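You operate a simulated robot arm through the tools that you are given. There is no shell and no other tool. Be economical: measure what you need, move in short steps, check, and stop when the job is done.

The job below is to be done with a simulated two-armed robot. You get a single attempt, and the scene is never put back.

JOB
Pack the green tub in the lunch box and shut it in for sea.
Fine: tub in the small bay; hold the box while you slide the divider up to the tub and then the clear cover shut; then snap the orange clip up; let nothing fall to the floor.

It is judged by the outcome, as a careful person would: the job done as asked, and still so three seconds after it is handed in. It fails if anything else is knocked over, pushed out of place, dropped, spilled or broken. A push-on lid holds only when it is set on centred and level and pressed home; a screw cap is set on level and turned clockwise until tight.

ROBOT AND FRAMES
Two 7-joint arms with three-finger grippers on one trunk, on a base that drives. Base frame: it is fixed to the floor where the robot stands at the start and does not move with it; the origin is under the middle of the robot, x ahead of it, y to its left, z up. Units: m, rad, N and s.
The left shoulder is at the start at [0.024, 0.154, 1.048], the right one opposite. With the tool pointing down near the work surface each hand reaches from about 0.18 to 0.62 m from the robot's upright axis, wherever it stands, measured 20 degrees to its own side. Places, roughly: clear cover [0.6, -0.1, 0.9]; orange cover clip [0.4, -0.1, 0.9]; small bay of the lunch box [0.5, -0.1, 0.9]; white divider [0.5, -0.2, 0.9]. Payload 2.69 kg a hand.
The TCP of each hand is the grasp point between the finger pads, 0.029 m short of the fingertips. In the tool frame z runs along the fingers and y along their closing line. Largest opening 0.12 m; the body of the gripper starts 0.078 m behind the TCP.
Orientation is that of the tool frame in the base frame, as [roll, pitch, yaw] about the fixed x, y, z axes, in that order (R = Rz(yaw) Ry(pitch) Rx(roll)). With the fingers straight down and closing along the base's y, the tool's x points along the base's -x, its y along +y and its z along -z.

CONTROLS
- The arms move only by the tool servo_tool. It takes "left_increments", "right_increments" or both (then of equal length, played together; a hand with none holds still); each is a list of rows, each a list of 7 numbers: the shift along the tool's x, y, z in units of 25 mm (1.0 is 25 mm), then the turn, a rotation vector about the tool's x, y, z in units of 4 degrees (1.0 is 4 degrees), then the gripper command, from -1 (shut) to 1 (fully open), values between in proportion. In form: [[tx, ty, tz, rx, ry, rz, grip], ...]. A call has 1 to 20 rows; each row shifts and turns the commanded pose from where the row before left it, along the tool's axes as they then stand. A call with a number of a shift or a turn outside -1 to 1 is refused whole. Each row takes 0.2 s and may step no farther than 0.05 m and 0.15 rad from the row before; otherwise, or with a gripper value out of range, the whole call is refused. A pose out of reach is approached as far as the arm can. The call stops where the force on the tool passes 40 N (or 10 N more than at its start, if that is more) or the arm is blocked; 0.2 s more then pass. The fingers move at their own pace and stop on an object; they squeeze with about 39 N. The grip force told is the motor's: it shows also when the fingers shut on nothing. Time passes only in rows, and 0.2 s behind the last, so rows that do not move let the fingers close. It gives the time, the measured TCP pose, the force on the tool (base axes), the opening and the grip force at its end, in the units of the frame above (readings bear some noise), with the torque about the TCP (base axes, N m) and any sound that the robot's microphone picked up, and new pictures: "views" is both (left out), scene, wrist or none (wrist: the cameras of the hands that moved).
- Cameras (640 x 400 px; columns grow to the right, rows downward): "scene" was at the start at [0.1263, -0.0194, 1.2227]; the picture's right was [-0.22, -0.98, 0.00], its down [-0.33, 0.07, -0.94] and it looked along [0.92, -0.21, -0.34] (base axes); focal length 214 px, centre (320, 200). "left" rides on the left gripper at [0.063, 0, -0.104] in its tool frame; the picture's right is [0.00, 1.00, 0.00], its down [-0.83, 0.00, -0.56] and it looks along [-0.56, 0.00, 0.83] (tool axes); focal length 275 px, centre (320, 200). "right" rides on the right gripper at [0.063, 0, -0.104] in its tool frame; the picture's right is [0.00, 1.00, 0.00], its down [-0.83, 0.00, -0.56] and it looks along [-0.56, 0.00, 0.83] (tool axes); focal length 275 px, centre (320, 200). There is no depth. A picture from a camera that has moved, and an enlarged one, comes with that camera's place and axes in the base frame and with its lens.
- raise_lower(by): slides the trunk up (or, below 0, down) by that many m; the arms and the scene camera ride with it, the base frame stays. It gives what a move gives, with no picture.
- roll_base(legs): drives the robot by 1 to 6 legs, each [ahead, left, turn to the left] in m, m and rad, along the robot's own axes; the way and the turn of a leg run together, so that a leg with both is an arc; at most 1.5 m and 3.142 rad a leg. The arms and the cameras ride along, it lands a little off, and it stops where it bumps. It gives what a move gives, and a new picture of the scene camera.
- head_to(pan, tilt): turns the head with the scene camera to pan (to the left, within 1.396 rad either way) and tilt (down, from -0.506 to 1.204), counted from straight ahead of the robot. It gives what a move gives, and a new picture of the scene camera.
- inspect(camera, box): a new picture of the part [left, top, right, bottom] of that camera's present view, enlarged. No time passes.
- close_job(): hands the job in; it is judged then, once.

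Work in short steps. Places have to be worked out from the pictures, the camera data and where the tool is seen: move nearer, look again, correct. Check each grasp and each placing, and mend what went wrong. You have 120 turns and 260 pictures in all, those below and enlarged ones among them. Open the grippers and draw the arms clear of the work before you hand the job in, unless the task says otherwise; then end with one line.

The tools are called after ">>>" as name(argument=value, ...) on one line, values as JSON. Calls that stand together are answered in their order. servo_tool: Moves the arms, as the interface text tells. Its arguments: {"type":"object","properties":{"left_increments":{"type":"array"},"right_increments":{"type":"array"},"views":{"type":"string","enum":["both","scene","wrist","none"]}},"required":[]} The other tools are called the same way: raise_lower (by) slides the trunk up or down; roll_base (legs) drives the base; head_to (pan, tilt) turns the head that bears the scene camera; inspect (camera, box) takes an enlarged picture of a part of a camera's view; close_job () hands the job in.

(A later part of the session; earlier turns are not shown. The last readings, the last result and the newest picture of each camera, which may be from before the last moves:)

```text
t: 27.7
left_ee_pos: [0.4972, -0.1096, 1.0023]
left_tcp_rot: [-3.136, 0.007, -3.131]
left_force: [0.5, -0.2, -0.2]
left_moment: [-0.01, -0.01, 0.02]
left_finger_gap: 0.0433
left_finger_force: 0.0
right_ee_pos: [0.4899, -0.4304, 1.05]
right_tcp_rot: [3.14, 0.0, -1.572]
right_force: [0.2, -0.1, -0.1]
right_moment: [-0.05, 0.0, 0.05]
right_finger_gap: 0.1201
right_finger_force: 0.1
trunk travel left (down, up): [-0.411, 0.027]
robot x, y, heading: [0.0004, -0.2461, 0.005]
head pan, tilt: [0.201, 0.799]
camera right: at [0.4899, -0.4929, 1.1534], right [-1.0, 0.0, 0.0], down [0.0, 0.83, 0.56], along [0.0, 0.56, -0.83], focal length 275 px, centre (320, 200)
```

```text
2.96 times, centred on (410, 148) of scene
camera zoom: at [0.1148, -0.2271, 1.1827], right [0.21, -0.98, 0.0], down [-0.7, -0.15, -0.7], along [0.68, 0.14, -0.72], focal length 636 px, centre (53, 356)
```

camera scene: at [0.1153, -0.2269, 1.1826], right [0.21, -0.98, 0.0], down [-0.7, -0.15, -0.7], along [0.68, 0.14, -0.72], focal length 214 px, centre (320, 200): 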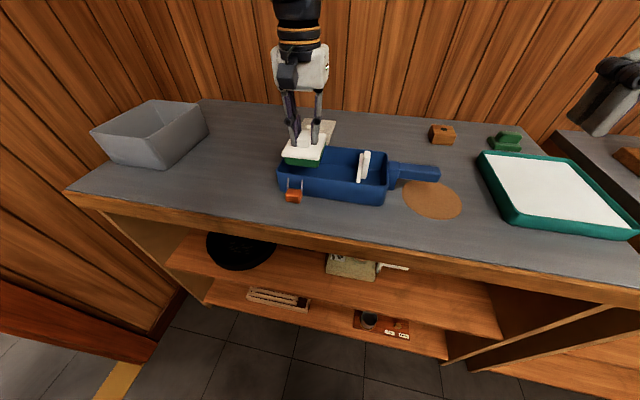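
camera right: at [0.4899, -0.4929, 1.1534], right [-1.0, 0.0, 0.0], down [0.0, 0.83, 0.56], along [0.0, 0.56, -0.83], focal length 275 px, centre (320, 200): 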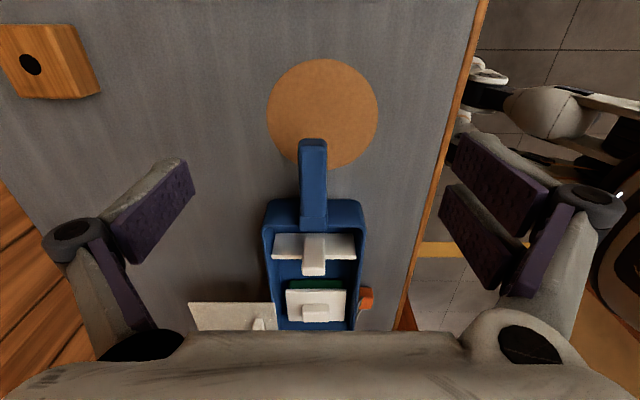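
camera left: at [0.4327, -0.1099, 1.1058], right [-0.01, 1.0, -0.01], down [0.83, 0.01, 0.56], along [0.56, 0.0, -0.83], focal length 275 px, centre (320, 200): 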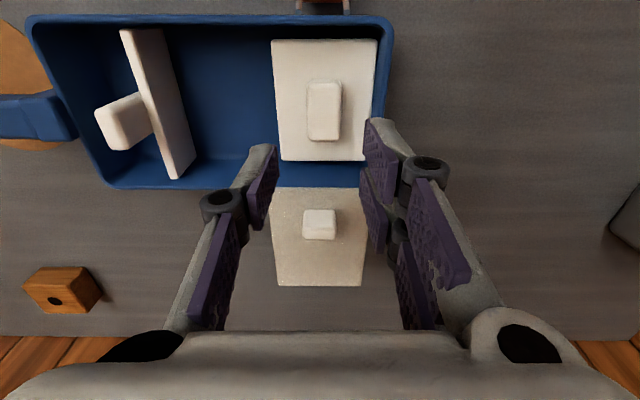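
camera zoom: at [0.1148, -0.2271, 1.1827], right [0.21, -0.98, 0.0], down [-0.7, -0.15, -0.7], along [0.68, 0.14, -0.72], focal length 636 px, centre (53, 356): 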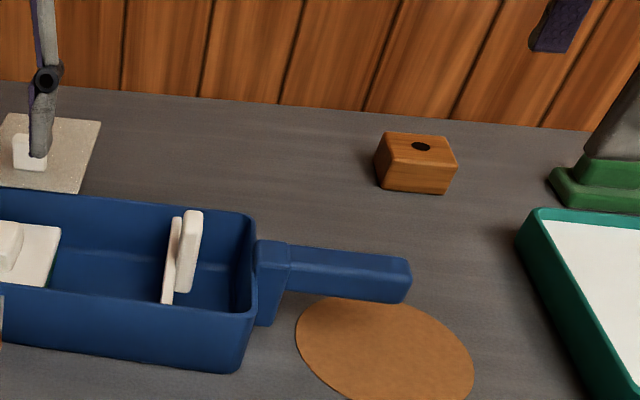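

Handle centre x≈0.4955, top z≈0.91, end y≈−0.395. Moving the right hand over it to (0.4955, −0.355, 0.945) and checking.

>>> servo_tool(right_increments=[[-0.75, -0.05, 0.6, 0, 0, 0, 0.5], [-0.75, -0.05, 0.9, 0, 0, 0, 0.5], [-0.75, -0.05, 0.9, 0, 0, 0, 0.2], [-0.75, -0.05, 0.9, 0, 0, 0, 0.2], [0, 0, 0.9, 0, 0, 0, 0.2], [0, 0, 0, 0, 0, 0, 0.2]], views="wrist")

>>> inspect(camera="scene", box=[330, 80, 490, 215])

```text
t: 29.1
left_ee_pos: [0.4966, -0.1105, 1.0012]
left_tcp_rot: [-3.137, 0.008, -3.13]
left_force: [0.3, -0.1, 0.2]
left_moment: [0.0, 0.0, -0.02]
left_finger_gap: 0.0432
left_finger_force: 0.1
right_ee_pos: [0.4966, -0.3561, 0.9446]
right_tcp_rot: [3.142, 0.0, -1.57]
right_force: [0.1, -0.2, 0.7]
right_moment: [0.04, 0.02, -0.01]
right_finger_gap: 0.0718
right_finger_force: 0.1
trunk travel left (down, up): [-0.411, 0.027]
robot x, y, heading: [0.0027, -0.2427, 0.006]
head pan, tilt: [0.201, 0.799]
camera right: at [0.496, -0.418, 1.048], right [-1.0, 0.0, 0.0], down [0.0, 0.83, 0.56], along [0.0, 0.56, -0.83], focal length 275 px, centre (320, 200)
```

right: 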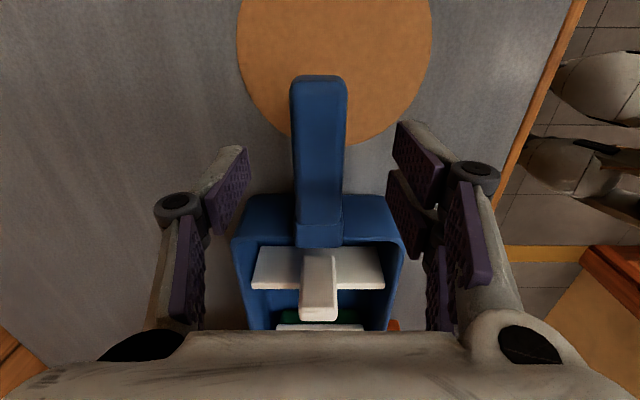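

```text
2.96 times, centred on (410, 148) of scene
camera zoom: at [0.115, -0.2268, 1.1827], right [0.21, -0.98, 0.0], down [-0.7, -0.15, -0.7], along [0.68, 0.14, -0.72], focal length 636 px, centre (53, 356)
```

zoom: 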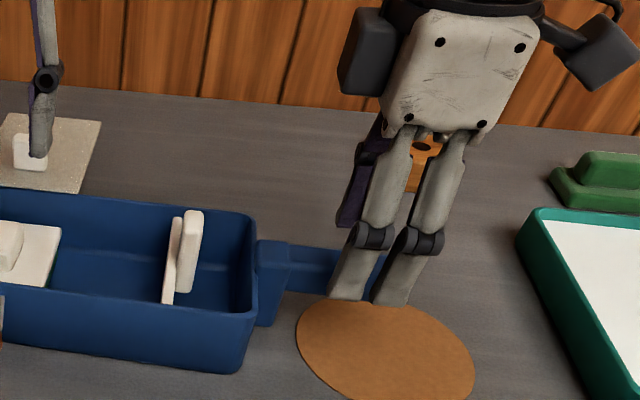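

Centred on the handle. Descend to z≈0.90 and close.

>>> servo_tool(right_increments=[[0, 0, 0.6, 0, 0, 0, 0.2], [0, 0, 0.6, 0, 0, 0, 0.2], [0, 0, 0.6, 0, 0, 0, 0.2], [0, 0, 0, 0, 0, 0, -0.3], [0, 0, 0, 0, 0, 0, -0.6], [0, 0, 0, 0, 0, 0, -1], [0, 0, 0, 0, 0, 0, -1]], views="wrist")

>>> inspect(camera="scene", box=[230, 80, 470, 215])

```text
t: 30.7
left_ee_pos: [0.4967, -0.1097, 1.0017]
left_tcp_rot: [-3.136, 0.01, -3.13]
left_force: [0.2, -0.3, 0.1]
left_moment: [-0.01, 0.02, 0.02]
left_finger_gap: 0.0434
left_finger_force: 0.1
right_ee_pos: [0.4959, -0.3564, 0.8985]
right_tcp_rot: [-3.141, 0.0, -1.574]
right_force: [-0.9, 0.3, -0.2]
right_moment: [0.04, 0.0, -0.07]
right_finger_gap: 0.0265
right_finger_force: 38.8
trunk travel left (down, up): [-0.411, 0.027]
robot x, y, heading: [0.0017, -0.2476, 0.007]
head pan, tilt: [0.201, 0.799]
camera right: at [0.4961, -0.4191, 1.0022], right [-1.0, 0.0, 0.0], down [0.0, 0.83, 0.56], along [0.0, 0.56, -0.83], focal length 275 px, centre (320, 200)
```

right: 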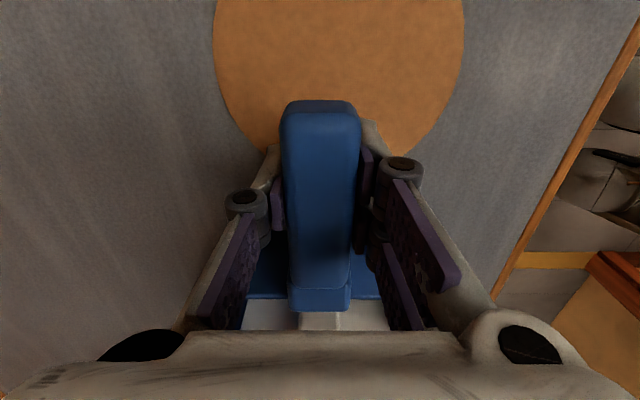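

```text
2.67 times, centred on (350, 148) of scene
camera zoom: at [0.1152, -0.2269, 1.1826], right [0.21, -0.98, 0.0], down [-0.7, -0.15, -0.7], along [0.68, 0.14, -0.72], focal length 572 px, centre (240, 340)
```

zoom: 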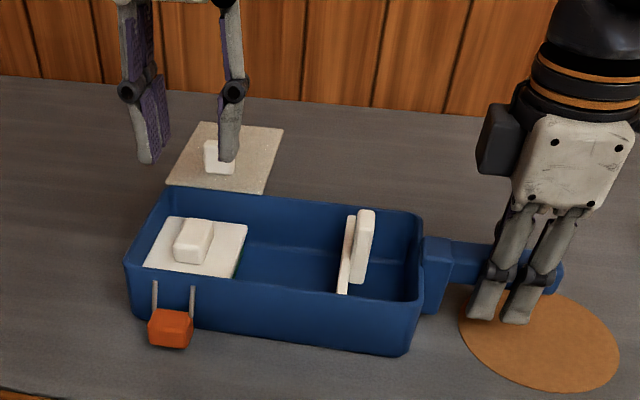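

Box is held. Now move the left hand over the divider for a close look.

>>> servo_tool(left_increments=[[0.4, -0.75, -0.15, 0, 0, 0, -0.28], [0.4, -0.75, -0.15, 0, 0, 0, 0], [0.4, -0.75, -0.15, 0, 0, 0, 0.5], [0.4, -0.75, -0.15, 0, 0, 0, 0.5], [0.4, -0.75, -0.15, 0, 0, 0, 0.5], [0.4, -0.75, -0.15, 0, 0, 0, 0.5], [0, 0, 0, 0, 0, 0, 0.5]], views="wrist")

>>> inspect(camera="left", box=[250, 60, 430, 200])

>>> inspect(camera="scene", box=[330, 130, 410, 215])

```text
t: 32.3
left_ee_pos: [0.4382, -0.2231, 1.025]
left_tcp_rot: [-3.133, 0.004, -3.129]
left_force: [0.2, 0.6, -0.7]
left_moment: [0.01, -0.03, 0.0]
left_finger_gap: 0.09
left_finger_force: 0.0
right_ee_pos: [0.4971, -0.3563, 0.899]
right_tcp_rot: [-3.14, 0.0, -1.573]
right_force: [0.2, -0.2, 3.2]
right_moment: [0.07, -0.06, -0.11]
right_finger_gap: 0.0266
right_finger_force: 38.5
trunk travel left (down, up): [-0.411, 0.027]
robot x, y, heading: [0.0015, -0.2461, 0.003]
head pan, tilt: [0.201, 0.799]
camera left: at [0.3748, -0.2224, 1.1294], right [-0.01, 1.0, -0.01], down [0.83, 0.01, 0.56], along [0.56, 0.0, -0.83], focal length 275 px, centre (320, 200)
```

left: 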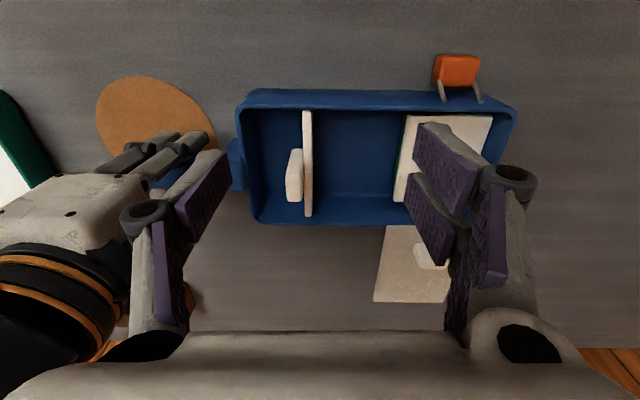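

```text
2.86 times, centred on (340, 130) of left
camera zoom: at [0.3748, -0.2224, 1.1294], right [-0.01, 1.0, -0.01], down [0.83, 0.01, 0.56], along [0.56, 0.0, -0.83], focal length 786 px, centre (263, 400)
```

zoom: 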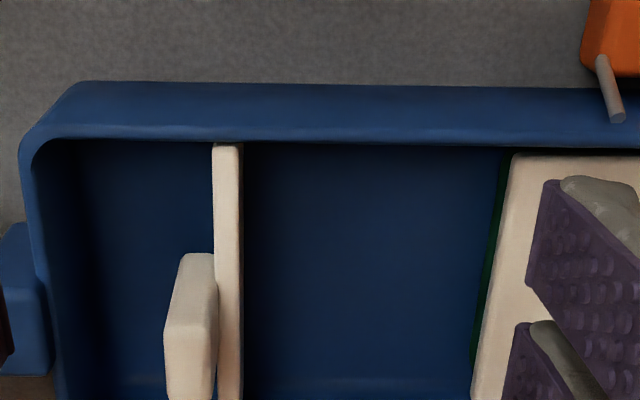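

```text
4.71 times, centred on (370, 172) of scene
camera zoom: at [0.121, -0.2427, 1.1903], right [0.01, -1.0, 0.0], down [-0.65, -0.01, -0.76], along [0.76, 0.01, -0.65], focal length 1009 px, centre (85, 329)
```

zoom: 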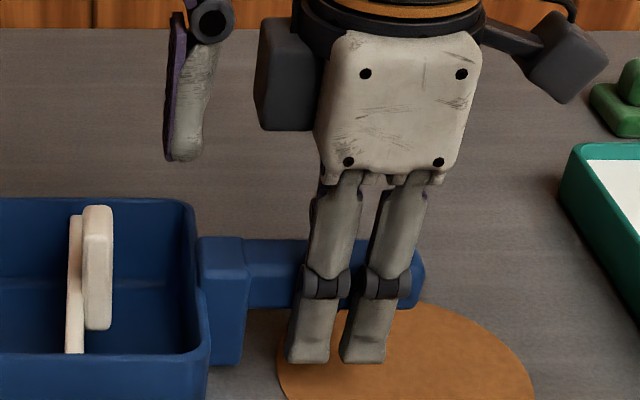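

Divider plate at y≈−0.237…−0.228, its tab at (0.4965, −0.244), tab top ≈0.934. I'll bring the left hand, narrowly open, above the tab; and re-aim the head.

>>> servo_tool(left_increments=[[-0.58, -0.21, 0.2, 0, 0, 0, -0.3], [-0.58, -0.21, 0.5, 0, 0, 0, -0.3], [-0.58, -0.21, 0.6, 0, 0, 0, -0.3], [-0.58, -0.21, 0.7, 0, 0, 0, -0.3], [0, 0, 0, 0, 0, 0, -0.3]], views="wrist")

>>> head_to(pan=0.15, tilt=0.8)

>>> inspect(camera="left", box=[230, 60, 410, 230])

>>> inspect(camera="scene", box=[250, 80, 450, 220])

```text
t: 33.5
left_ee_pos: [0.4978, -0.246, 0.9753]
left_tcp_rot: [-3.139, 0.008, -3.134]
left_force: [-0.7, -0.1, 0.1]
left_moment: [-0.02, -0.02, 0.0]
left_finger_gap: 0.0419
left_finger_force: 0.2
right_ee_pos: [0.4956, -0.3574, 0.8993]
right_tcp_rot: [-3.141, -0.001, -1.571]
right_force: [-0.2, 0.1, 0.0]
right_moment: [0.03, 0.01, -0.06]
right_finger_gap: 0.0265
right_finger_force: 38.7
trunk travel left (down, up): [-0.411, 0.027]
robot x, y, heading: [0.0039, -0.2455, 0.011]
head pan, tilt: [0.201, 0.799]
camera left: at [0.4332, -0.2451, 1.079], right [0.0, 1.0, 0.0], down [0.83, 0.01, 0.56], along [0.56, 0.0, -0.83], focal length 275 px, centre (320, 200)
```

left: 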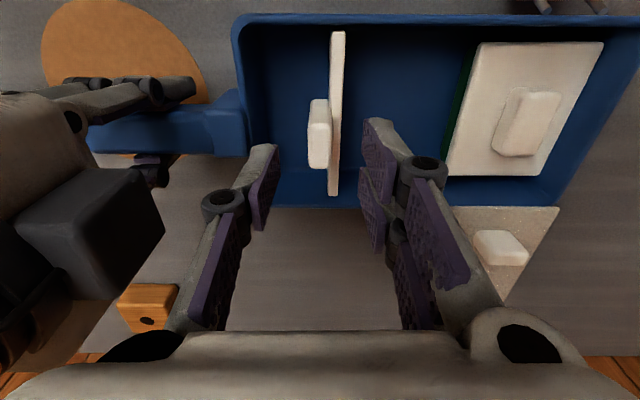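

```text
t: 34.2
left_ee_pos: [0.4976, -0.2459, 0.9763]
left_tcp_rot: [-3.135, 0.008, -3.13]
left_force: [0.4, 0.1, 0.0]
left_moment: [-0.02, 0.0, -0.01]
left_finger_gap: 0.0422
left_finger_force: 0.0
right_ee_pos: [0.4977, -0.3579, 0.8991]
right_tcp_rot: [3.142, 0.001, -1.572]
right_force: [0.3, -0.9, 0.1]
right_moment: [-0.01, -0.02, -0.06]
right_finger_gap: 0.0261
right_finger_force: 39.1
trunk travel left (down, up): [-0.411, 0.027]
robot x, y, heading: [0.001, -0.2436, 0.007]
head pan, tilt: [0.15, 0.799]
camera scene: at [0.1161, -0.2309, 1.1826], right [0.16, -0.99, 0.0], down [-0.71, -0.11, -0.7], along [0.69, 0.11, -0.72], focal length 214 px, centre (320, 200)
```

scene: 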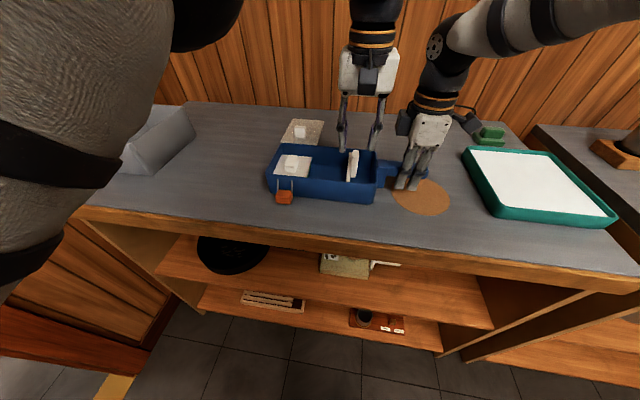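

```text
2.35 times, centred on (320, 145) of left
camera zoom: at [0.4332, -0.2448, 1.0791], right [-0.01, 1.0, 0.0], down [0.83, 0.01, 0.56], along [0.56, 0.0, -0.83], focal length 648 px, centre (320, 329)
```

zoom: 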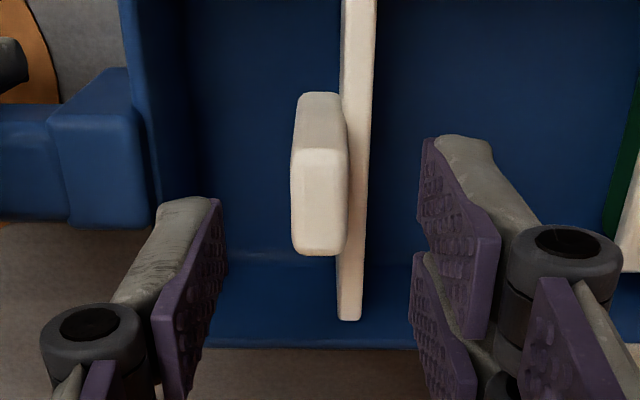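

```text
2.86 times, centred on (350, 150) of scene
camera zoom: at [0.1161, -0.2309, 1.1826], right [0.16, -0.99, 0.0], down [-0.71, -0.11, -0.7], along [0.69, 0.11, -0.72], focal length 613 px, centre (234, 343)
```

zoom: 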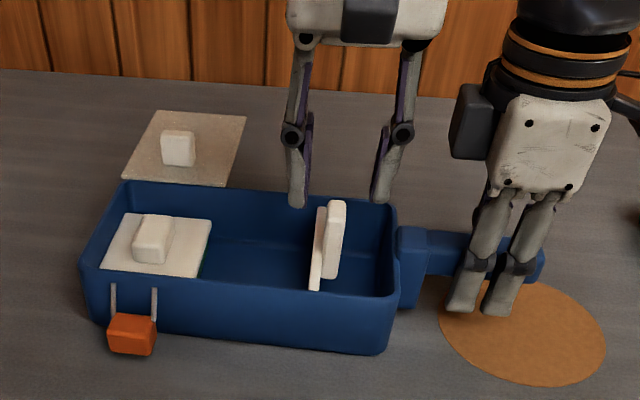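

Tab is centred between the fingers. Descend to z≈0.938 (tips just above the plate and rim) and close on the tab.

>>> servo_tool(left_increments=[[0.08, 0.02, 0.5, 0, 0, 0, -0.3], [0, 0, 0.5, 0, 0, 0, -0.3], [0, 0, 0.5, 0, 0, 0, -0.3], [0, 0, 0, 0, 0, 0, -0.6], [0, 0, 0, 0, 0, 0, -1], [0, 0, 0, 0, 0, 0, -1]], views="wrist")

>>> inspect(camera="scene", box=[250, 80, 450, 220])

```text
t: 35.6
left_ee_pos: [0.4942, -0.2436, 0.9378]
left_tcp_rot: [-3.136, 0.01, -3.134]
left_force: [0.3, 0.7, 0.0]
left_moment: [0.02, -0.23, -0.3]
left_finger_gap: 0.0131
left_finger_force: 39.1
right_ee_pos: [0.4956, -0.3573, 0.8988]
right_tcp_rot: [3.141, -0.001, -1.57]
right_force: [0.7, 0.5, 0.7]
right_moment: [0.08, 0.02, 0.12]
right_finger_gap: 0.0262
right_finger_force: 38.9
trunk travel left (down, up): [-0.411, 0.027]
robot x, y, heading: [0.0001, -0.2389, 0.008]
head pan, tilt: [0.15, 0.799]
camera left: at [0.4314, -0.2436, 1.0419], right [0.0, 1.0, 0.0], down [0.83, 0.01, 0.56], along [0.56, 0.0, -0.83], focal length 275 px, centre (320, 200)
```

left: 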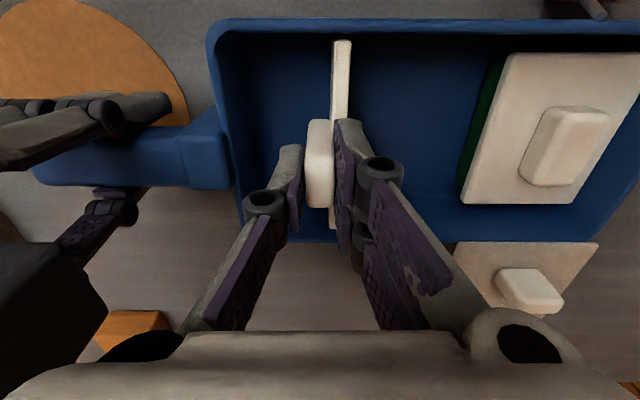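

```text
2.86 times, centred on (350, 150) of scene
camera zoom: at [0.1162, -0.2309, 1.1826], right [0.16, -0.99, 0.0], down [-0.71, -0.11, -0.7], along [0.69, 0.11, -0.72], focal length 613 px, centre (234, 343)
```

zoom: 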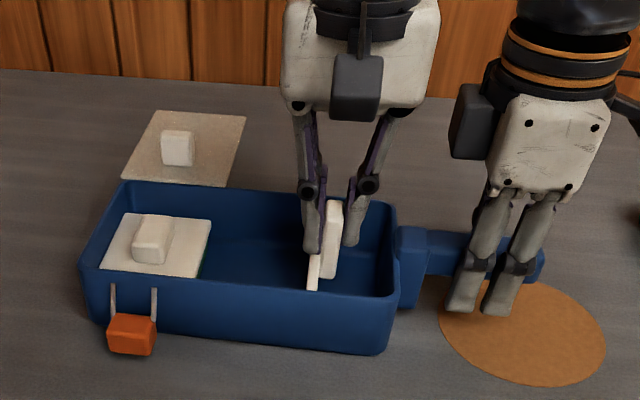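

Tab gripped. Sliding the divider toward the tub by ~6.5 cm, with the right hand holding the box.

>>> servo_tool(left_increments=[[0, 0.2, 0, 0, 0, 0, -1], [0, 0.4, 0, 0, 0, 0, -1], [0, 0.4, 0, 0, 0, 0, -1], [0, 0.4, 0, 0, 0, 0, -1], [0, 0.4, 0, 0, 0, 0, -1], [0, 0.4, 0, 0, 0, 0, -1], [0, 0.4, 0, 0, 0, 0, -1], [0, 0, 0, 0, 0, 0, -1]], views="wrist")

>>> inspect(camera="scene", box=[250, 80, 450, 220])

```text
t: 37.4
left_ee_pos: [0.4957, -0.1777, 0.9376]
left_tcp_rot: [-3.137, 0.008, -3.131]
left_force: [-1.4, 0.8, 0.5]
left_moment: [0.05, -0.16, -0.3]
left_finger_gap: 0.0135
left_finger_force: 38.3
right_ee_pos: [0.4963, -0.3572, 0.899]
right_tcp_rot: [-3.141, -0.001, -1.57]
right_force: [2.7, 1.4, 0.5]
right_moment: [0.45, -0.01, 0.15]
right_finger_gap: 0.0262
right_finger_force: 38.9
trunk travel left (down, up): [-0.411, 0.027]
robot x, y, heading: [0.0026, -0.2472, 0.008]
head pan, tilt: [0.15, 0.799]
camera left: at [0.4315, -0.1777, 1.042], right [-0.01, 1.0, 0.0], down [0.83, 0.01, 0.56], along [0.56, 0.0, -0.83], focal length 275 px, centre (320, 200)
```

left: 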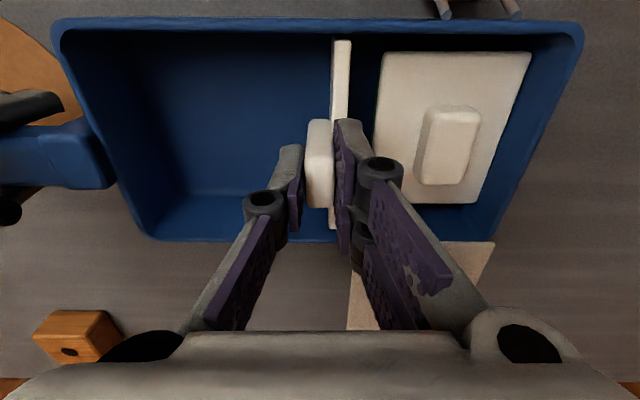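

```text
2.86 times, centred on (350, 150) of scene
camera zoom: at [0.116, -0.2307, 1.1826], right [0.16, -0.99, 0.0], down [-0.71, -0.11, -0.7], along [0.69, 0.11, -0.72], focal length 613 px, centre (234, 343)
```

zoom: 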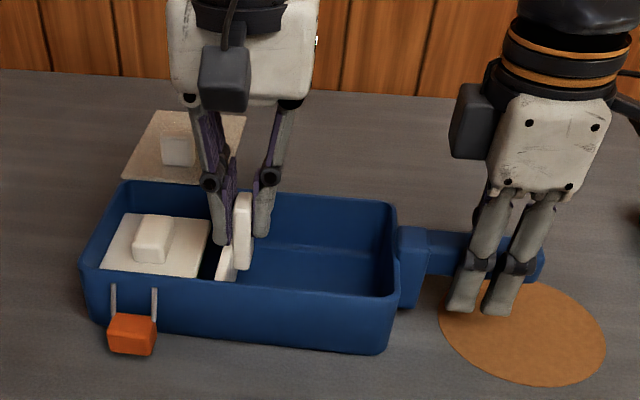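

About 18 mm left to the tub. Move 11 mm more, then creep with force watch.

>>> servo_tool(left_increments=[[0, 0.22, 0, 0, 0, 0, -1], [0, 0.22, 0, 0, 0, 0, -1], [0, 0, 0, 0, 0, 0, -1]], views="none")

>>> inspect(camera="left", box=[250, 20, 560, 240])

```text
t: 38.2
left_ee_pos: [0.4944, -0.1676, 0.9383]
left_tcp_rot: [-3.138, 0.009, -3.13]
left_force: [-1.4, -0.2, 1.8]
left_moment: [0.07, 0.28, -0.35]
left_finger_gap: 0.0133
left_finger_force: 38.3
right_ee_pos: [0.4961, -0.3578, 0.8984]
right_tcp_rot: [3.141, -0.001, -1.572]
right_force: [1.5, 1.3, 0.1]
right_moment: [0.39, 0.03, -0.03]
right_finger_gap: 0.0264
right_finger_force: 39.5
trunk travel left (down, up): [-0.411, 0.027]
robot x, y, heading: [0.0015, -0.2444, 0.003]
head pan, tilt: [0.15, 0.799]
```

```text
1.82 times, centred on (405, 130) of left
camera zoom: at [0.4314, -0.1671, 1.0419], right [-0.01, 1.0, 0.0], down [0.83, 0.01, 0.56], along [0.56, 0.0, -0.83], focal length 500 px, centre (166, 327)
```

zoom: 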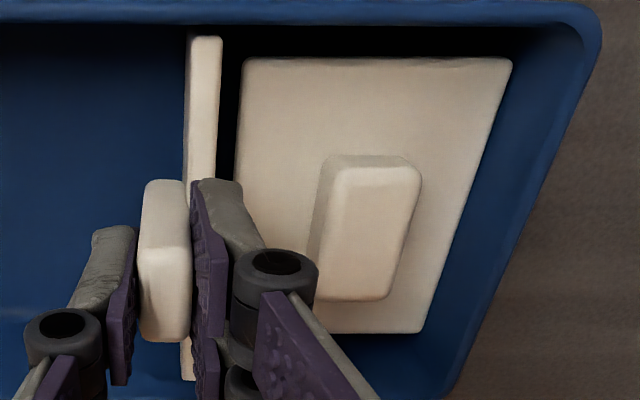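

Gap about 7 mm. Creep 5 mm.

>>> servo_tool(left_increments=[[0, 0.07, 0, 0, 0, 0, -1], [0, 0.07, 0, 0, 0, 0, -1], [0, 0.06, 0, 0, 0, 0, -1], [0, 0, 0, 0, 0, 0, -1]], views="none")

>>> inspect(camera="left", box=[250, 20, 560, 240])

```text
t: 39.2
left_ee_pos: [0.4962, -0.1646, 0.9379]
left_tcp_rot: [-3.135, 0.009, -3.133]
left_force: [-2.7, -18.4, 2.2]
left_moment: [-0.44, -0.06, -0.31]
left_finger_gap: 0.0133
left_finger_force: 39.4
right_ee_pos: [0.4956, -0.3556, 0.8992]
right_tcp_rot: [-3.141, 0.001, -1.571]
right_force: [2.5, 16.4, 0.6]
right_moment: [-0.54, -0.03, -0.08]
right_finger_gap: 0.0265
right_finger_force: 39.0
trunk travel left (down, up): [-0.411, 0.027]
robot x, y, heading: [0.0002, -0.245, 0.005]
head pan, tilt: [0.15, 0.799]
```

```text
1.82 times, centred on (405, 130) of left
camera zoom: at [0.4312, -0.1641, 1.0418], right [0.0, 1.0, -0.01], down [0.83, 0.01, 0.56], along [0.56, 0.0, -0.83], focal length 500 px, centre (166, 327)
```

zoom: 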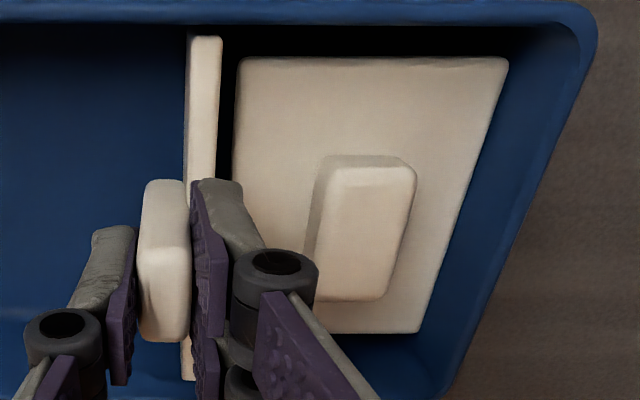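

A firm stop at 18 N, held by the right hand. Need to see whether the divider really touches the tub; zooming.

>>> inspect(camera="scene", box=[265, 125, 365, 205])

>>> inspect(camera="left", box=[320, 30, 420, 110])

```text
5.00 times, centred on (315, 165) of scene
camera zoom: at [0.1159, -0.2311, 1.1826], right [0.16, -0.99, 0.0], down [-0.71, -0.11, -0.7], along [0.69, 0.11, -0.72], focal length 1072 px, centre (345, 375)
```

zoom: 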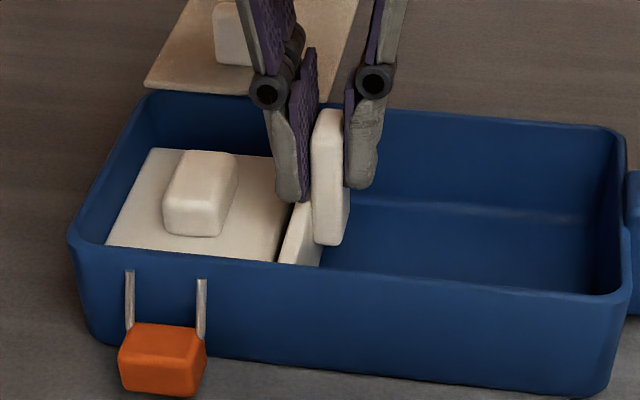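

```text
5.00 times, centred on (370, 70) of left
camera zoom: at [0.4312, -0.1641, 1.0418], right [0.0, 1.0, -0.01], down [0.83, 0.01, 0.56], along [0.56, 0.0, -0.83], focal length 1376 px, centre (70, 850)
```

zoom: 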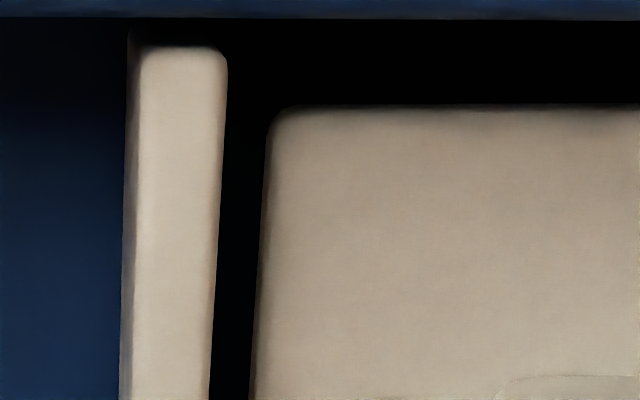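

There seems to be a small gap (~4 mm) yet a stiff resistance; I'll press slightly more to see whether it is a hard stop or a detent.

>>> servo_tool(left_increments=[[0, 0.06, 0, 0, 0, 0, -1], [0, 0, 0, 0, 0, 0, -1]], views="none")

>>> inspect(camera="left", box=[320, 30, 420, 110])

```text
t: 39.8
left_ee_pos: [0.4943, -0.1636, 0.9379]
left_tcp_rot: [-3.13, 0.009, -3.133]
left_force: [0.7, -27.8, 0.5]
left_moment: [-0.58, -0.16, -0.32]
left_finger_gap: 0.0131
left_finger_force: 39.2
right_ee_pos: [0.4963, -0.3556, 0.8995]
right_tcp_rot: [3.142, 0.003, -1.572]
right_force: [0.3, 27.6, 0.2]
right_moment: [-0.16, 0.06, 0.01]
right_finger_gap: 0.0263
right_finger_force: 39.0
trunk travel left (down, up): [-0.411, 0.027]
robot x, y, heading: [0.0018, -0.244, 0.005]
head pan, tilt: [0.15, 0.799]
```

```text
5.00 times, centred on (370, 70) of left
camera zoom: at [0.4312, -0.1625, 1.0419], right [0.0, 1.0, -0.01], down [0.83, 0.01, 0.56], along [0.56, -0.01, -0.83], focal length 1376 px, centre (70, 850)
```

zoom: 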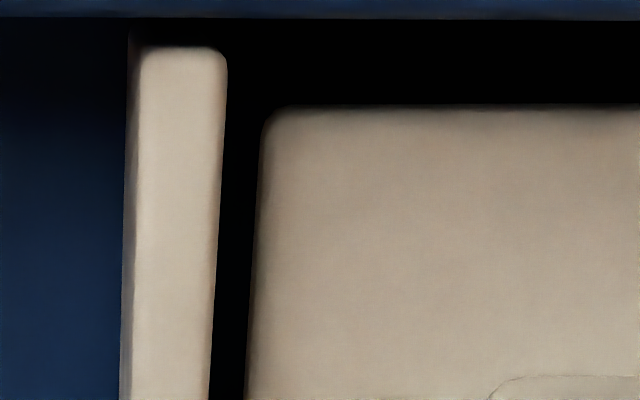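

Behaves like an end stop (both arms just flex). Check the tub's other side against the end wall.

>>> inspect(camera="left", box=[440, 20, 600, 250])

>>> inspect(camera="scene", box=[275, 135, 335, 190])

```text
1.74 times, centred on (520, 135) of left
camera zoom: at [0.4312, -0.1625, 1.0419], right [0.0, 1.0, -0.01], down [0.83, 0.01, 0.56], along [0.56, -0.01, -0.83], focal length 479 px, centre (-28, 313)
```

zoom: 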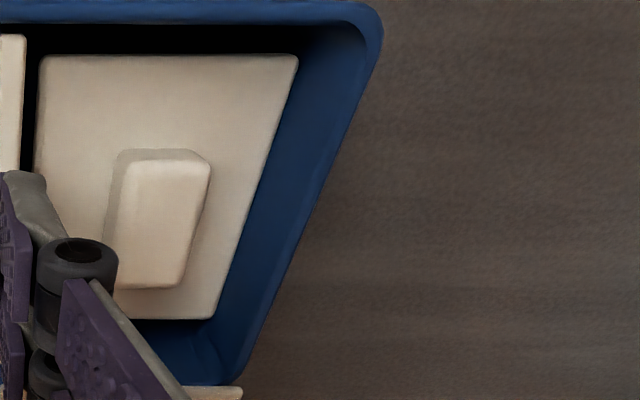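

```text
7.27 times, centred on (305, 162) of scene
camera zoom: at [0.1161, -0.2309, 1.1826], right [0.16, -0.99, 0.0], down [-0.71, -0.11, -0.7], along [0.69, 0.11, -0.72], focal length 1560 px, centre (429, 473)
```

zoom: 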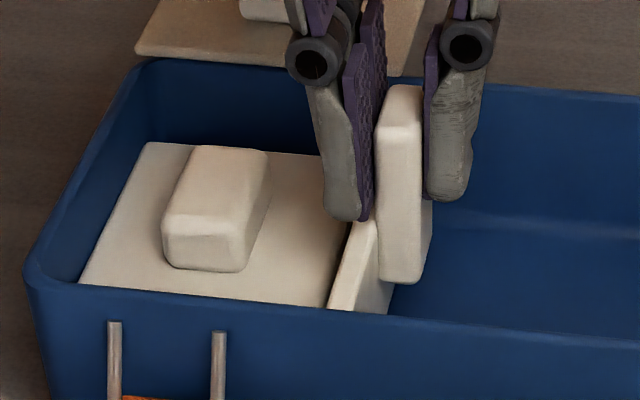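

Acts as a hard stop with the tub near the end wall. I'll relax the push, release the tab, and look from above at the remaining gap.

>>> servo_tool(left_increments=[[0, -0.08, 0, 0, 0, 0, -1], [0, 0, 0, 0, 0, 0, -0.55], [0, 0, 0, 0, 0, 0, -0.5], [0, 0, -0.6, 0, 0, 0, -0.5], [0, 0, -1, 0, 0, 0, -0.5], [0.5, 0.1, -1, 0, 0, 0, -0.5], [0.8, 0.1, -0.4, 0, 0, 0, 0], [0, 0, 0, 0, 0, 0, 0.5]], views="none")

>>> inspect(camera="left", box=[230, 40, 450, 240])

>>> inspect(camera="scene", box=[255, 110, 375, 205])

```text
t: 41.6
left_ee_pos: [0.46, -0.1583, 1.0114]
left_tcp_rot: [-3.137, 0.009, -3.131]
left_force: [-0.1, -0.4, 0.8]
left_moment: [0.01, -0.01, 0.01]
left_finger_gap: 0.0901
left_finger_force: 0.1
right_ee_pos: [0.4954, -0.3568, 0.8982]
right_tcp_rot: [3.142, 0.0, -1.571]
right_force: [-1.9, -0.5, 0.3]
right_moment: [-0.71, 0.06, 0.12]
right_finger_gap: 0.0265
right_finger_force: 38.9
trunk travel left (down, up): [-0.411, 0.027]
robot x, y, heading: [0.0018, -0.2425, 0.007]
head pan, tilt: [0.15, 0.799]
```

```text
2.00 times, centred on (340, 140) of left
camera zoom: at [0.397, -0.158, 1.1167], right [-0.01, 1.0, -0.01], down [0.83, 0.01, 0.56], along [0.56, 0.0, -0.83], focal length 551 px, centre (280, 320)
```

zoom: 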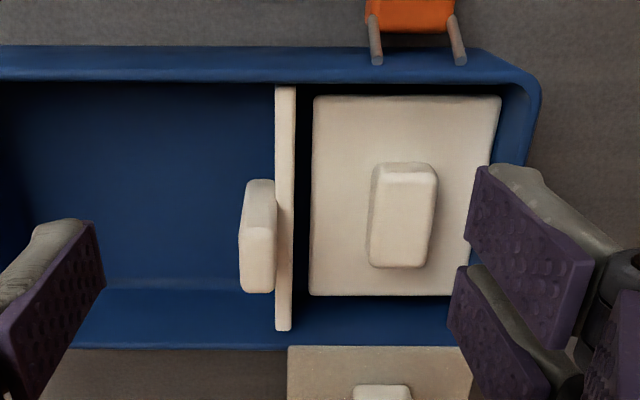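

```text
4.21 times, centred on (315, 158) of scene
camera zoom: at [0.1158, -0.2309, 1.1826], right [0.16, -0.99, 0.0], down [-0.71, -0.11, -0.7], along [0.69, 0.11, -0.72], focal length 903 px, centre (341, 379)
```

zoom: 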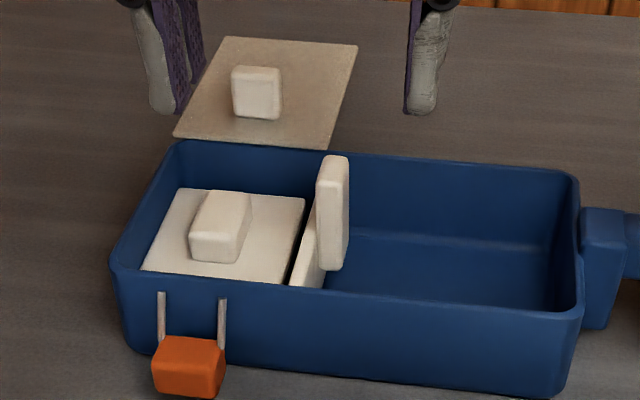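

The divider stops with ~5 mm of slack to the tub. I'll regrip the tub's knob and draw it those few mm snug against the divider.

>>> servo_tool(left_increments=[[-0.35, 0.52, 0, 0, 0, 0, 0], [-0.35, 0.52, 0.3, 0, 0, 0, -0.25], [-0.35, 0.52, 0.7, 0, 0, 0, -0.25], [-0.35, 0.52, 0.7, 0, 0, 0, -0.25], [0, 0, 0.7, 0, 0, 0, -0.25], [0, 0, 0, 0, 0, 0, -0.25]], views="wrist")

```text
t: 43.0
left_ee_pos: [0.4968, -0.1069, 0.9524]
left_tcp_rot: [-3.136, 0.009, -3.131]
left_force: [0.5, 0.4, -0.7]
left_moment: [0.02, -0.03, -0.02]
left_finger_gap: 0.045
left_finger_force: 0.2
right_ee_pos: [0.4967, -0.3575, 0.8992]
right_tcp_rot: [3.141, 0.001, -1.571]
right_force: [-0.8, 0.8, 0.2]
right_moment: [-0.35, -0.03, 0.07]
right_finger_gap: 0.0263
right_finger_force: 39.1
trunk travel left (down, up): [-0.411, 0.027]
robot x, y, heading: [0.0023, -0.2442, 0.002]
head pan, tilt: [0.15, 0.799]
camera left: at [0.4321, -0.1063, 1.0567], right [-0.01, 1.0, -0.01], down [0.83, 0.01, 0.56], along [0.56, 0.0, -0.83], focal length 275 px, centre (320, 200)
```

left: 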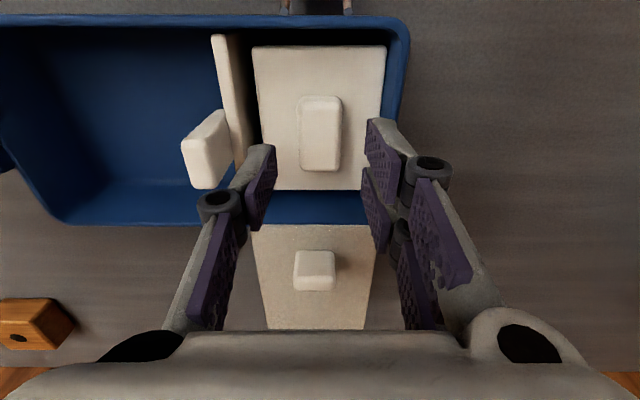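

Centred on the knob. Descend, grip, and draw it toward the divider in small steps.

>>> servo_tool(left_increments=[[0, 0, 0.5, 0, 0, 0, -0.25], [0, 0, 0.5, 0, 0, 0, -0.25], [0, 0, 0.4, 0, 0, 0, -0.25], [0, 0, 0, 0, 0, 0, -0.6], [0, 0, 0, 0, 0, 0, -1], [0, 0, 0, 0, 0, 0, -1], [0, -0.06, 0, 0, 0, 0, -1], [0, -0.06, 0, 0, 0, 0, -1], [0, 0, 0, 0, 0, 0, -1]], views="wrist")

```text
t: 45.0
left_ee_pos: [0.4961, -0.1095, 0.9177]
left_tcp_rot: [-3.135, 0.009, -3.132]
left_force: [0.4, 1.6, 2.7]
left_moment: [0.09, 0.12, -0.03]
left_finger_gap: 0.0255
left_finger_force: 38.9
right_ee_pos: [0.4956, -0.3581, 0.8985]
right_tcp_rot: [3.141, 0.001, -1.57]
right_force: [0.1, 0.7, -0.3]
right_moment: [0.02, 0.01, -0.02]
right_finger_gap: 0.0264
right_finger_force: 38.8
trunk travel left (down, up): [-0.411, 0.027]
robot x, y, heading: [0.001, -0.2439, 0.005]
head pan, tilt: [0.15, 0.799]
camera left: at [0.4323, -0.1092, 1.0215], right [-0.01, 1.0, 0.0], down [0.83, 0.01, 0.56], along [0.56, 0.0, -0.83], focal length 275 px, centre (320, 200)
```

left: 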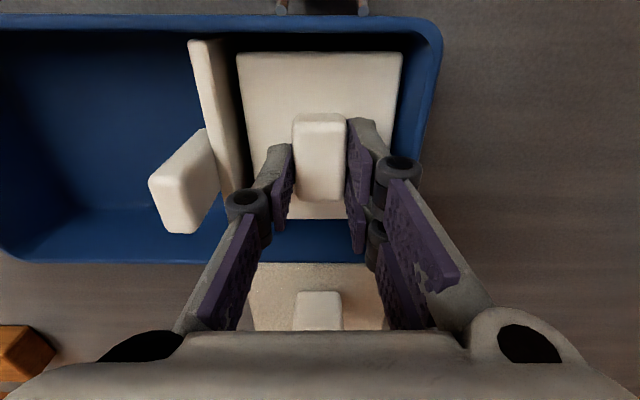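

No firm contact yet (1.6 N is friction). Two more small steps.

>>> servo_tool(left_increments=[[0, -0.05, 0, 0, 0, 0, -1], [0, -0.05, 0, 0, 0, 0, -1], [0, 0, 0, 0, 0, 0, -1]], views="none")

>>> inspect(camera="left", box=[170, 20, 450, 220])

```text
t: 45.8
left_ee_pos: [0.497, -0.1131, 0.9187]
left_tcp_rot: [-3.136, 0.008, -3.131]
left_force: [-0.7, 0.0, -0.2]
left_moment: [-0.04, 0.01, 0.01]
left_finger_gap: 0.0257
left_finger_force: 39.3
right_ee_pos: [0.497, -0.3569, 0.8999]
right_tcp_rot: [3.14, 0.0, -1.569]
right_force: [-0.3, 0.2, 1.3]
right_moment: [0.07, 0.01, 0.05]
right_finger_gap: 0.0263
right_finger_force: 38.8
trunk travel left (down, up): [-0.411, 0.027]
robot x, y, heading: [0.0017, -0.2432, 0.005]
head pan, tilt: [0.15, 0.799]
```

```text
2.00 times, centred on (310, 120) of left
camera zoom: at [0.4328, -0.1125, 1.0217], right [-0.01, 1.0, -0.01], down [0.83, 0.01, 0.56], along [0.56, 0.0, -0.83], focal length 551 px, centre (340, 360)
```

zoom: 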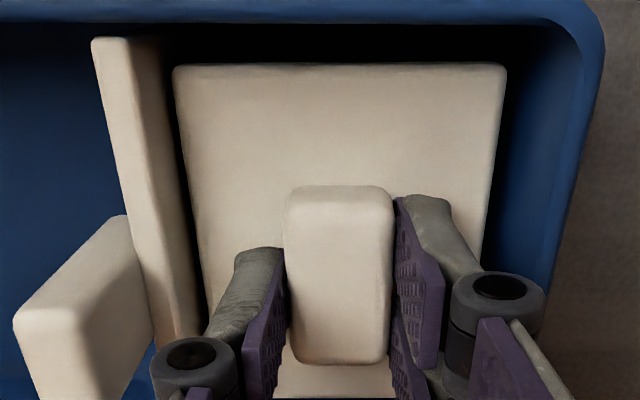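

Still a few mm. Continue until a contact force appears.

>>> servo_tool(left_increments=[[0, -0.05, 0.02, 0, 0, 0, -1], [0, -0.05, 0, 0, 0, 0, -1], [0, 0, 0, 0, 0, 0, -1]], views="none")

>>> inspect(camera="left", box=[170, 20, 450, 220])

```text
t: 46.6
left_ee_pos: [0.497, -0.1151, 0.918]
left_tcp_rot: [-3.136, 0.01, -3.13]
left_force: [0.2, 2.7, 7.5]
left_moment: [0.13, 0.46, -0.15]
left_finger_gap: 0.0255
left_finger_force: 39.2
right_ee_pos: [0.4954, -0.357, 0.899]
right_tcp_rot: [-3.141, -0.001, -1.571]
right_force: [1.4, -0.7, -1.1]
right_moment: [-0.13, -0.01, -0.06]
right_finger_gap: 0.0264
right_finger_force: 39.0
trunk travel left (down, up): [-0.411, 0.027]
robot x, y, heading: [0.0035, -0.2407, 0.007]
head pan, tilt: [0.15, 0.799]
```

```text
2.00 times, centred on (310, 120) of left
camera zoom: at [0.4329, -0.1143, 1.0215], right [-0.01, 1.0, 0.0], down [0.83, 0.01, 0.56], along [0.56, 0.0, -0.83], focal length 551 px, centre (340, 360)
```

zoom: 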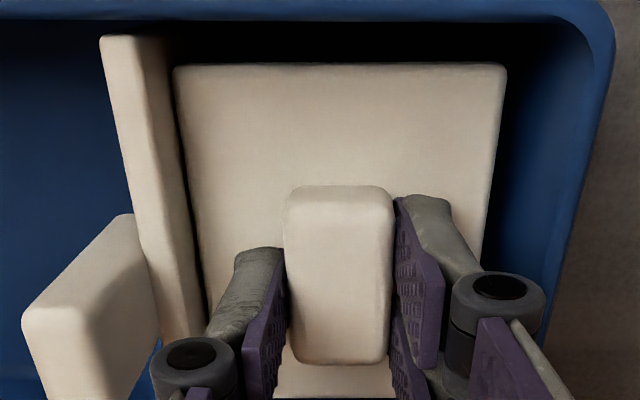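

Nearly touching. One more 1 mm, then release gently and rise.

>>> servo_tool(left_increments=[[0, -0.04, -0.03, 0, 0, 0, -1], [0, 0, 0, 0, 0, 0, -1]], views="none")

>>> inspect(camera="left", box=[170, 20, 450, 220])

```text
t: 47.2
left_ee_pos: [0.4962, -0.1163, 0.9178]
left_tcp_rot: [-3.137, 0.01, -3.132]
left_force: [1.5, 2.4, 6.5]
left_moment: [0.14, 0.1, -0.03]
left_finger_gap: 0.0255
left_finger_force: 39.4
right_ee_pos: [0.4972, -0.3585, 0.8989]
right_tcp_rot: [3.141, 0.0, -1.569]
right_force: [-1.0, -1.1, -0.1]
right_moment: [-0.06, 0.02, 0.04]
right_finger_gap: 0.0267
right_finger_force: 38.9
trunk travel left (down, up): [-0.411, 0.027]
robot x, y, heading: [0.0032, -0.2482, 0.012]
head pan, tilt: [0.15, 0.799]
```

```text
2.00 times, centred on (310, 120) of left
camera zoom: at [0.4327, -0.1154, 1.0215], right [-0.01, 1.0, -0.01], down [0.83, 0.01, 0.56], along [0.56, 0.0, -0.83], focal length 551 px, centre (340, 360)
```

zoom: 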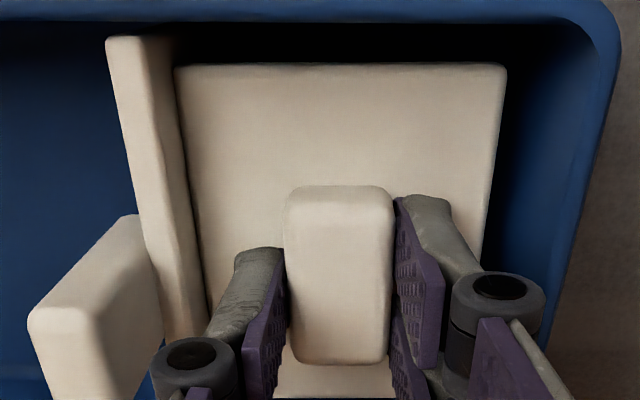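

Tub now abuts the divider. Release and rise, then move over the cover's knob.

>>> servo_tool(left_increments=[[0, 0, 0, 0, 0, 0, -0.45], [0, 0, 0, 0, 0, 0, -0.3], [0, 0, 0, 0, 0, 0, -0.3], [0, 0, -0.6, 0, 0, 0, -0.3], [0, 0, -1, 0, 0, 0, -0.3], [0, 0.1, -1, 0, 0, 0, -0.3], [-0.5, 0.1, -0.4, 0, 0, 0, -0.3], [0, 0, 0, 0, 0, 0, -0.3]], views="wrist")

>>> inspect(camera="scene", box=[255, 100, 395, 205])

```text
t: 49.0
left_ee_pos: [0.5091, -0.1108, 0.9943]
left_tcp_rot: [-3.137, 0.01, -3.131]
left_force: [0.6, 0.0, -0.7]
left_moment: [0.02, 0.01, 0.02]
left_finger_gap: 0.042
left_finger_force: 0.0
right_ee_pos: [0.4964, -0.3573, 0.899]
right_tcp_rot: [-3.14, 0.0, -1.573]
right_force: [0.6, -0.2, -0.2]
right_moment: [0.06, -0.03, 0.06]
right_finger_gap: 0.0262
right_finger_force: 39.1
trunk travel left (down, up): [-0.411, 0.027]
robot x, y, heading: [-0.0015, -0.2447, 0.008]
head pan, tilt: [0.15, 0.799]
camera left: at [0.4456, -0.1086, 1.0977], right [-0.01, 1.0, -0.01], down [0.83, 0.01, 0.56], along [0.56, 0.0, -0.83], focal length 275 px, centre (320, 200)
```

left: 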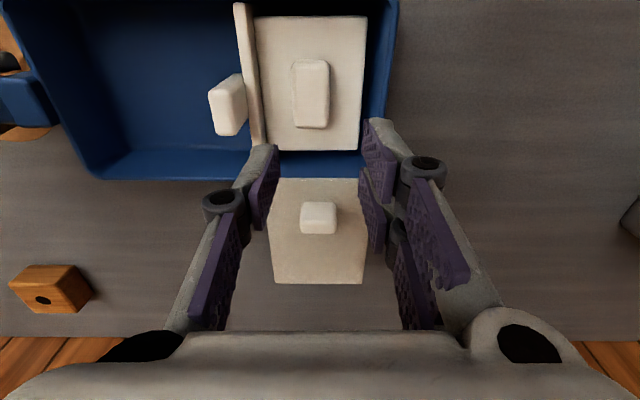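

```text
3.81 times, centred on (325, 152) of scene
camera zoom: at [0.116, -0.2309, 1.1826], right [0.16, -0.99, 0.0], down [-0.71, -0.11, -0.7], along [0.69, 0.11, -0.72], focal length 817 px, centre (301, 381)
```

zoom: 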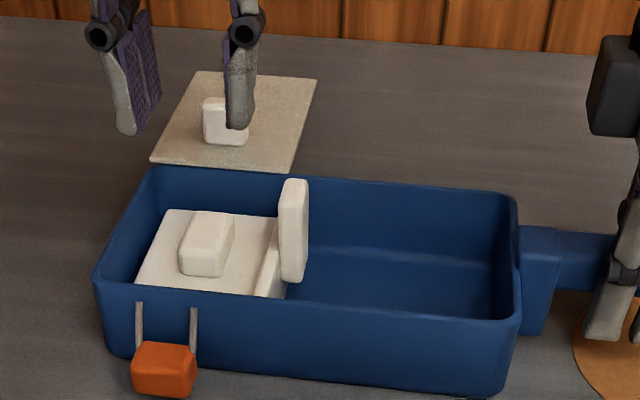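

Now the cover knob: centre ≈ (0.583, −0.1095), top ≈0.922. Move the left hand above it.

>>> servo_tool(left_increments=[[-0.74, 0.02, 0.1, 0, 0, 0, 0], [-0.74, 0.02, 0.3, 0, 0, 0, 0], [-0.74, 0.02, 0.5, 0, 0, 0, 0], [-0.74, 0.02, 0.4, 0, 0, 0, 0], [0, 0, 0, 0, 0, 0, 0]], views="wrist")

>>> inspect(camera="scene", box=[255, 70, 395, 205])

```text
t: 50.2
left_ee_pos: [0.5677, -0.0988, 0.9595]
left_tcp_rot: [-3.137, 0.009, -3.131]
left_force: [-0.3, 0.0, 0.0]
left_moment: [0.01, -0.04, 0.02]
left_finger_gap: 0.0603
left_finger_force: 0.1
left hand out of reach, approached as far as the arm can: row 4
right_ee_pos: [0.4967, -0.3578, 0.8987]
right_tcp_rot: [3.139, 0.001, -1.574]
right_force: [0.0, 0.4, -0.4]
right_moment: [-0.1, -0.06, -0.04]
right_finger_gap: 0.0264
right_finger_force: 38.7
trunk travel left (down, up): [-0.411, 0.027]
robot x, y, heading: [-0.0007, -0.2456, 0.006]
head pan, tilt: [0.15, 0.799]
camera left: at [0.5036, -0.0971, 1.0626], right [-0.01, 1.0, 0.0], down [0.83, 0.01, 0.56], along [0.56, 0.0, -0.83], focal length 275 px, centre (320, 200)
```

left: 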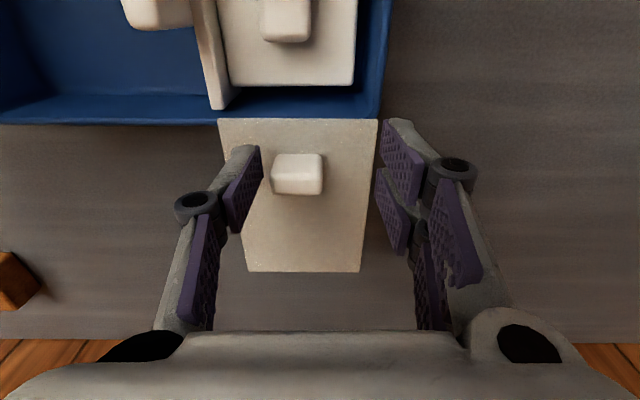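

```text
2.96 times, centred on (325, 138) of scene
camera zoom: at [0.116, -0.2308, 1.1826], right [0.16, -0.99, 0.0], down [-0.71, -0.11, -0.7], along [0.69, 0.11, -0.72], focal length 636 px, centre (305, 385)
```

zoom: 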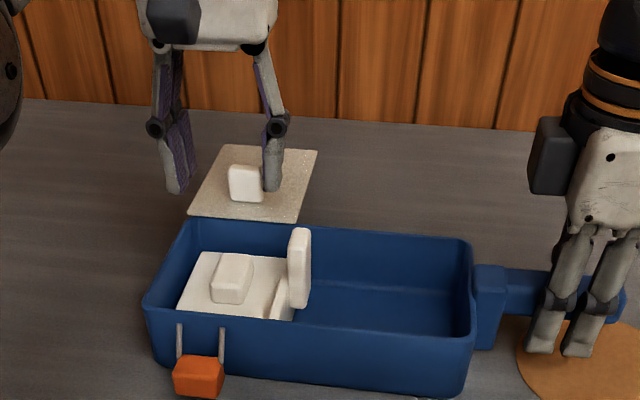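

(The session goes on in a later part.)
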